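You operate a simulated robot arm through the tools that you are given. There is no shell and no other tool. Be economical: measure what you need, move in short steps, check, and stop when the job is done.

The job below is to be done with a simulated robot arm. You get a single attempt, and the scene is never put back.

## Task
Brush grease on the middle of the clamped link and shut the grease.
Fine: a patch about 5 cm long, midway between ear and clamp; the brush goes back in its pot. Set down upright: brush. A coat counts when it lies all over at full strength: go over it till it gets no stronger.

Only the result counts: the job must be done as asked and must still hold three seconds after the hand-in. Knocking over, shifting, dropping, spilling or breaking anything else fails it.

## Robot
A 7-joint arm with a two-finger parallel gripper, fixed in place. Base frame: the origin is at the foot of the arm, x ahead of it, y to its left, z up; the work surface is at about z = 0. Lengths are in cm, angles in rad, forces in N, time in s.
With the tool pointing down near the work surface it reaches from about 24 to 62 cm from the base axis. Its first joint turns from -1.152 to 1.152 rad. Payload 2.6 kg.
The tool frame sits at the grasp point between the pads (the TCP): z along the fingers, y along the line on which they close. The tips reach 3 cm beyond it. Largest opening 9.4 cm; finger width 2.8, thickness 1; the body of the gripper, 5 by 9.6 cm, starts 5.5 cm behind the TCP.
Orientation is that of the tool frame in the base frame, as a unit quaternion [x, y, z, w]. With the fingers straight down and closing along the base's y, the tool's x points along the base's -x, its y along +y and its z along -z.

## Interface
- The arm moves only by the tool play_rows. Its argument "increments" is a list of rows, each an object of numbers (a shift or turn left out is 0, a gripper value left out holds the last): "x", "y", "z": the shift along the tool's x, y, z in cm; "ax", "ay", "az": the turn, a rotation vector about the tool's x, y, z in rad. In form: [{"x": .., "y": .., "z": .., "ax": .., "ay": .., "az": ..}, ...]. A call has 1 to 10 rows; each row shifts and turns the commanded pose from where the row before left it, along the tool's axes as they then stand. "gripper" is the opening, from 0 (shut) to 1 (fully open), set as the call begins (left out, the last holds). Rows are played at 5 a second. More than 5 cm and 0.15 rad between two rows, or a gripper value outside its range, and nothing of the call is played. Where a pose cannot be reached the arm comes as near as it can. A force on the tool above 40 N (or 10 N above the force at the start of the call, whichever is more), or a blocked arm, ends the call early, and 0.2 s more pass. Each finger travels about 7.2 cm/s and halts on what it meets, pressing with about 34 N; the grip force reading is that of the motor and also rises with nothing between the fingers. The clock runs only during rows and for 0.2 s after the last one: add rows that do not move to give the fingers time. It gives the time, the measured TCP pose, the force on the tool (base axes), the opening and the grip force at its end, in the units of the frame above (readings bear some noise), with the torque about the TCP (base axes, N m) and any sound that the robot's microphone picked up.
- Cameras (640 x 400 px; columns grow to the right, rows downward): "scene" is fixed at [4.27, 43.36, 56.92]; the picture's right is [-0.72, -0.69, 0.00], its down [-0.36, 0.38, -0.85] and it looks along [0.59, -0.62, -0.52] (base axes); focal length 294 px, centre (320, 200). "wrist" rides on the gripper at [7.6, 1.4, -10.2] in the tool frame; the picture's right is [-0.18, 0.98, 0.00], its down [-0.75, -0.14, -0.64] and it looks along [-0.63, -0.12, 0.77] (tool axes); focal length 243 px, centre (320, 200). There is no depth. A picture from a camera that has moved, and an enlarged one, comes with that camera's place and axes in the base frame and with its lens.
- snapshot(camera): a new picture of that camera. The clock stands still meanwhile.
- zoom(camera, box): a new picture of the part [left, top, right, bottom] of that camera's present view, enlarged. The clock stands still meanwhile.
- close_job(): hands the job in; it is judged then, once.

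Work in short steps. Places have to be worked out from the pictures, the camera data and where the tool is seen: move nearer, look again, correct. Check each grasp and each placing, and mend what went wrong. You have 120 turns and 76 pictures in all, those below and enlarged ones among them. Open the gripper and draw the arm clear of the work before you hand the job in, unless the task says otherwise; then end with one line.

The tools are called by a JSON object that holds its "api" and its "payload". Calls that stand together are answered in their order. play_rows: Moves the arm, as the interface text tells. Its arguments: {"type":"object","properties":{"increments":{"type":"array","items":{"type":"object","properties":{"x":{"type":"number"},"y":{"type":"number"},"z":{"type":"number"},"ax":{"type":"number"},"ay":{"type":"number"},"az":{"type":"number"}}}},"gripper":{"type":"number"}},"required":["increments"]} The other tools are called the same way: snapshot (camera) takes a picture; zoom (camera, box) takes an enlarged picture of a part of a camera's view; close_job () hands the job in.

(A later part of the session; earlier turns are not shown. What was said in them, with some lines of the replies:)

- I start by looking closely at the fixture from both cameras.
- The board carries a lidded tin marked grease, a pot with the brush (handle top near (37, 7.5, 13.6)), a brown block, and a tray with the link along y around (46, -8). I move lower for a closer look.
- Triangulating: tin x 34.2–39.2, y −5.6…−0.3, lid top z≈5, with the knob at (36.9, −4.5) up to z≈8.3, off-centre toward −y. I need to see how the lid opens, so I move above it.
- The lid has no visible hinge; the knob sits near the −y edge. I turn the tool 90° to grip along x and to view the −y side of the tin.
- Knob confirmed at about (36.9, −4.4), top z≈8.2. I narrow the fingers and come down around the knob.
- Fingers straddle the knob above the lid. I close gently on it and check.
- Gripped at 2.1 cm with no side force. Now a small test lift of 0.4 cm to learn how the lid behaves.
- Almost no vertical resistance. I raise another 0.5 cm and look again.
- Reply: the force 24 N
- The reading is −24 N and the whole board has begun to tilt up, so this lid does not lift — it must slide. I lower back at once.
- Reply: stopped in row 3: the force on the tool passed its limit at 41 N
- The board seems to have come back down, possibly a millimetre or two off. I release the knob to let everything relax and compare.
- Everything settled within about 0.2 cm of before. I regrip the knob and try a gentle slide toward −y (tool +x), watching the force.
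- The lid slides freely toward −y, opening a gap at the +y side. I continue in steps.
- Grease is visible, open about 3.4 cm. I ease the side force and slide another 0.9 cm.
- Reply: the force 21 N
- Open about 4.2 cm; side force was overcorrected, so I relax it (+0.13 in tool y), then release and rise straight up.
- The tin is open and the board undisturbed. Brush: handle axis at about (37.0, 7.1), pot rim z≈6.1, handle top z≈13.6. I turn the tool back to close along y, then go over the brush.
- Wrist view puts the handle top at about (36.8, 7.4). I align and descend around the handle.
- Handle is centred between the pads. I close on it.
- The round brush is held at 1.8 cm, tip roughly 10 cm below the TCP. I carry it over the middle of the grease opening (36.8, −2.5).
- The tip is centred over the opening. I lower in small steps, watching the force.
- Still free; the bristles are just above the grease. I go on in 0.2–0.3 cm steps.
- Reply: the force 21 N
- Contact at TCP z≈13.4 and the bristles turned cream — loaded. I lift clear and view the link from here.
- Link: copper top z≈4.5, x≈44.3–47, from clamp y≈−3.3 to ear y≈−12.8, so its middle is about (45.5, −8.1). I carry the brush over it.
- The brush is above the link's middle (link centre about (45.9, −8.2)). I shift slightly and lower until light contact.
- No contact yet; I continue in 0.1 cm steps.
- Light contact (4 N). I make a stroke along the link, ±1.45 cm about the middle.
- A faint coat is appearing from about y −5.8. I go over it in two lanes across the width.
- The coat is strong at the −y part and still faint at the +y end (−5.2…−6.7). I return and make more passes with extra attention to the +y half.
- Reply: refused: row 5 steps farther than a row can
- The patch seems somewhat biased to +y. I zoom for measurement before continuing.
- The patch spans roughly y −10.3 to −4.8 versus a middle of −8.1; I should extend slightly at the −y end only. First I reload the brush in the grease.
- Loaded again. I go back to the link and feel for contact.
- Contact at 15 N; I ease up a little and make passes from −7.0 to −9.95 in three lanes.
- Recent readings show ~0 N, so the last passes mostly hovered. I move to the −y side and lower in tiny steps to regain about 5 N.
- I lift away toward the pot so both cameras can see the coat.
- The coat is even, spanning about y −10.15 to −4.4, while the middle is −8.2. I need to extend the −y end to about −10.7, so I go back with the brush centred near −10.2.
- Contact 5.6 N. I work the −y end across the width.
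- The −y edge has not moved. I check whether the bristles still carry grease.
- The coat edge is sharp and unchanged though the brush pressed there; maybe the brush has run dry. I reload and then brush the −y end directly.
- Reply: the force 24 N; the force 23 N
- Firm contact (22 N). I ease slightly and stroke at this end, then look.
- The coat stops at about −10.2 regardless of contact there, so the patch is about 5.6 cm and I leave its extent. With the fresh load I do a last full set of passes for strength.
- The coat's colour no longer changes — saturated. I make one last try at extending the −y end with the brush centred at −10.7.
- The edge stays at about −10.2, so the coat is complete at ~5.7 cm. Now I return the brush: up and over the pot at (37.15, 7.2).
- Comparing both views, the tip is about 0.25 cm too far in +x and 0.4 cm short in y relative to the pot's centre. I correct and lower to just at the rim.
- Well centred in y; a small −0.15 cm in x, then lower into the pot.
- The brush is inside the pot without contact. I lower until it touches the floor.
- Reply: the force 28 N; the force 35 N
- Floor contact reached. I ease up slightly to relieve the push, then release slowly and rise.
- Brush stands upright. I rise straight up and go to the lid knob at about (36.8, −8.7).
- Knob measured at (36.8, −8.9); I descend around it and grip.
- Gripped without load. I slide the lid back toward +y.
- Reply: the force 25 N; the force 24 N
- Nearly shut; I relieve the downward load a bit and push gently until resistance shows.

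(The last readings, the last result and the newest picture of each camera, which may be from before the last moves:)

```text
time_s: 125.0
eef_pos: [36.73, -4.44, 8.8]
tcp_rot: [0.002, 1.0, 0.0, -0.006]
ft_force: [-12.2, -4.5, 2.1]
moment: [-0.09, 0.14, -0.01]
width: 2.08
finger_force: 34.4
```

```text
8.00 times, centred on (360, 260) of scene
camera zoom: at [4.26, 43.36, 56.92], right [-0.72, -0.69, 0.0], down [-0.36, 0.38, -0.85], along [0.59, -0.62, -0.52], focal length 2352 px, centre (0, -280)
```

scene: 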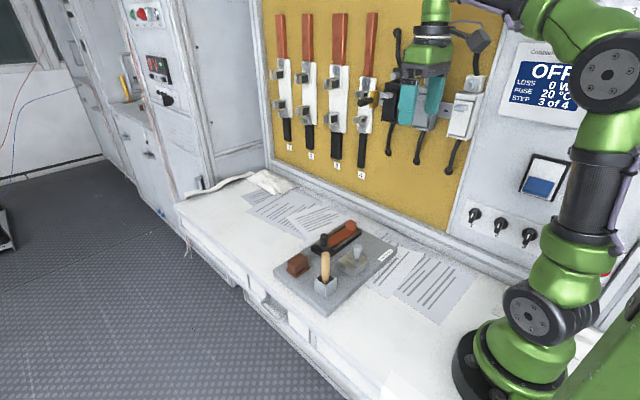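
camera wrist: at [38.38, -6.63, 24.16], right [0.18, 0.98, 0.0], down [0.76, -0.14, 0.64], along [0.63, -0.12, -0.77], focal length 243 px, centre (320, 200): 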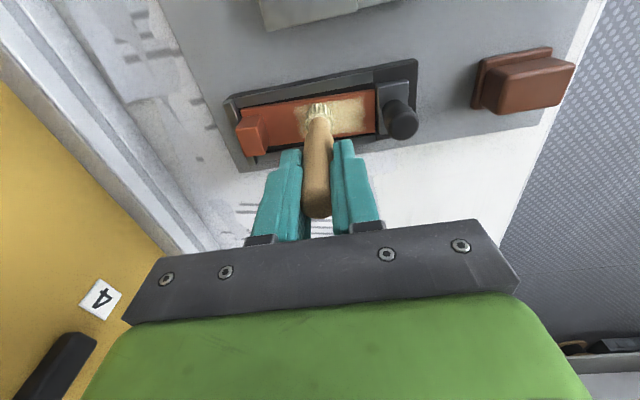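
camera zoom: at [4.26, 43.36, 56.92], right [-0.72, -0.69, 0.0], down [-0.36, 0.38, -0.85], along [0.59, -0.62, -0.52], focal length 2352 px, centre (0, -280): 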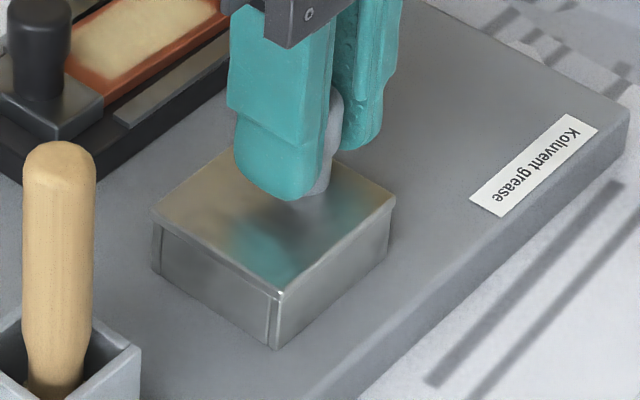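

The lid meets its stop and the gap is gone: shut. I ease the side load, release and rise.

{"api": "play_rows", "payload": {"increments": [{"x": 0.06}, {}]}}

{"api": "play_rows", "payload": {"increments": [{}, {}, {}], "gripper": 0.45}}

{"api": "play_rows", "payload": {"increments": [{"z": -1.5}, {"z": -3}, {"z": -4}, {"z": -5}, {"x": 3, "z": -3}, {"x": 3, "y": -3}, {"y": -4}, {}]}}

{"api": "zoom", "payload": {"camera": "scene", "box": [270, 205, 400, 315]}}

```text
time_s: 125.6
eef_pos: [36.63, -4.48, 8.69]
tcp_rot: [0.0, 1.0, 0.0, -0.005]
ft_force: [-17.1, -6.1, 3.4]
moment: [-0.12, 0.69, -0.05]
width: 2.07
finger_force: 33.7
```

```text
time_s: 126.4
eef_pos: [36.68, -4.35, 8.79]
tcp_rot: [0.0, 1.0, -0.001, -0.002]
ft_force: [0.2, 0.4, -0.3]
moment: [0.01, 0.0, 0.03]
width: 4.23
finger_force: 0.1
```

```text
time_s: 128.2
eef_pos: [30.77, -11.63, 25.17]
tcp_rot: [0.0, 1.0, 0.001, -0.003]
ft_force: [0.5, 0.5, -0.4]
moment: [-0.02, 0.06, -0.02]
width: 4.22
finger_force: 0.2
```

```text
3.64 times, centred on (335, 260) of scene
camera zoom: at [4.27, 43.36, 56.92], right [-0.72, -0.69, 0.0], down [-0.36, 0.38, -0.85], along [0.59, -0.62, -0.52], focal length 1069 px, centre (266, -18)
```

zoom: 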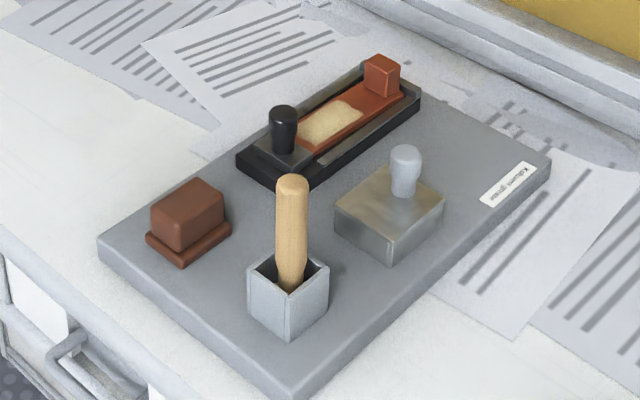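

All stands well; I check the coat once in the clear view.

{"api": "zoom", "payload": {"camera": "scene", "box": [325, 212, 385, 257]}}

{"api": "snapshot", "payload": {"camera": "wrist"}}

```text
8.89 times, centred on (355, 234) of scene
camera zoom: at [4.27, 43.36, 56.92], right [-0.72, -0.69, 0.0], down [-0.36, 0.38, -0.85], along [0.59, -0.62, -0.52], focal length 2614 px, centre (9, -107)
```

zoom: 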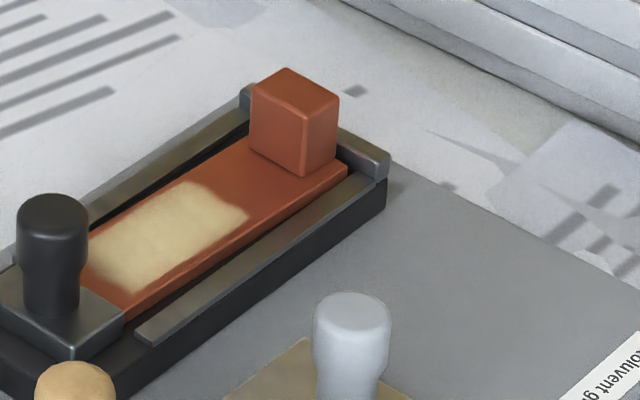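

```text
3 pictures are left
camera wrist: at [23.1, -10.18, 35.58], right [0.18, 0.98, 0.0], down [0.76, -0.14, 0.64], along [0.63, -0.12, -0.77], focal length 243 px, centre (320, 200)
```

wrist: 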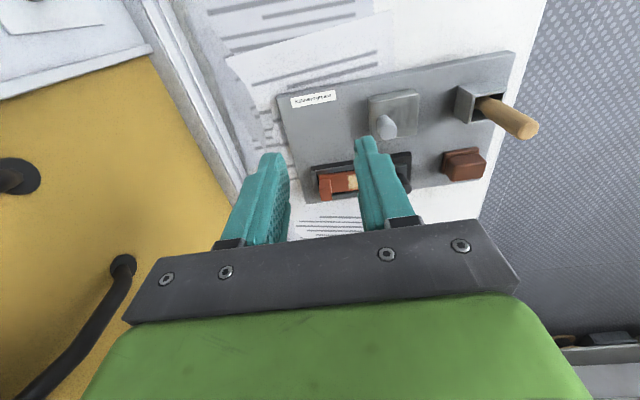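

Brush upright in its pot, tin shut, coat even. I open the gripper fully, back off a little more, and hand in.

{"api": "play_rows", "payload": {"increments": [{"z": -4}, {"z": -4}, {}, {}], "gripper": 1}}

{"api": "close_job", "payload": {}}

```text
time_s: 129.2
eef_pos: [30.66, -11.76, 33.16]
tcp_rot: [0.0, 1.0, 0.0, -0.002]
ft_force: [0.4, -0.3, 0.2]
moment: [-0.01, 0.03, 0.02]
width: 9.37
finger_force: 0.1
```

```text
The job is handed in.
```

The link has an even grease coat, the tin is shut and the brush is upright in its pot. The patch measures about 5.6 cm, not 5, and sits about 0.8 cm nearer the clamp than midway because the ear end would not extend. My first try at the lid also tilted the board and left it about 0.2 cm out of place.
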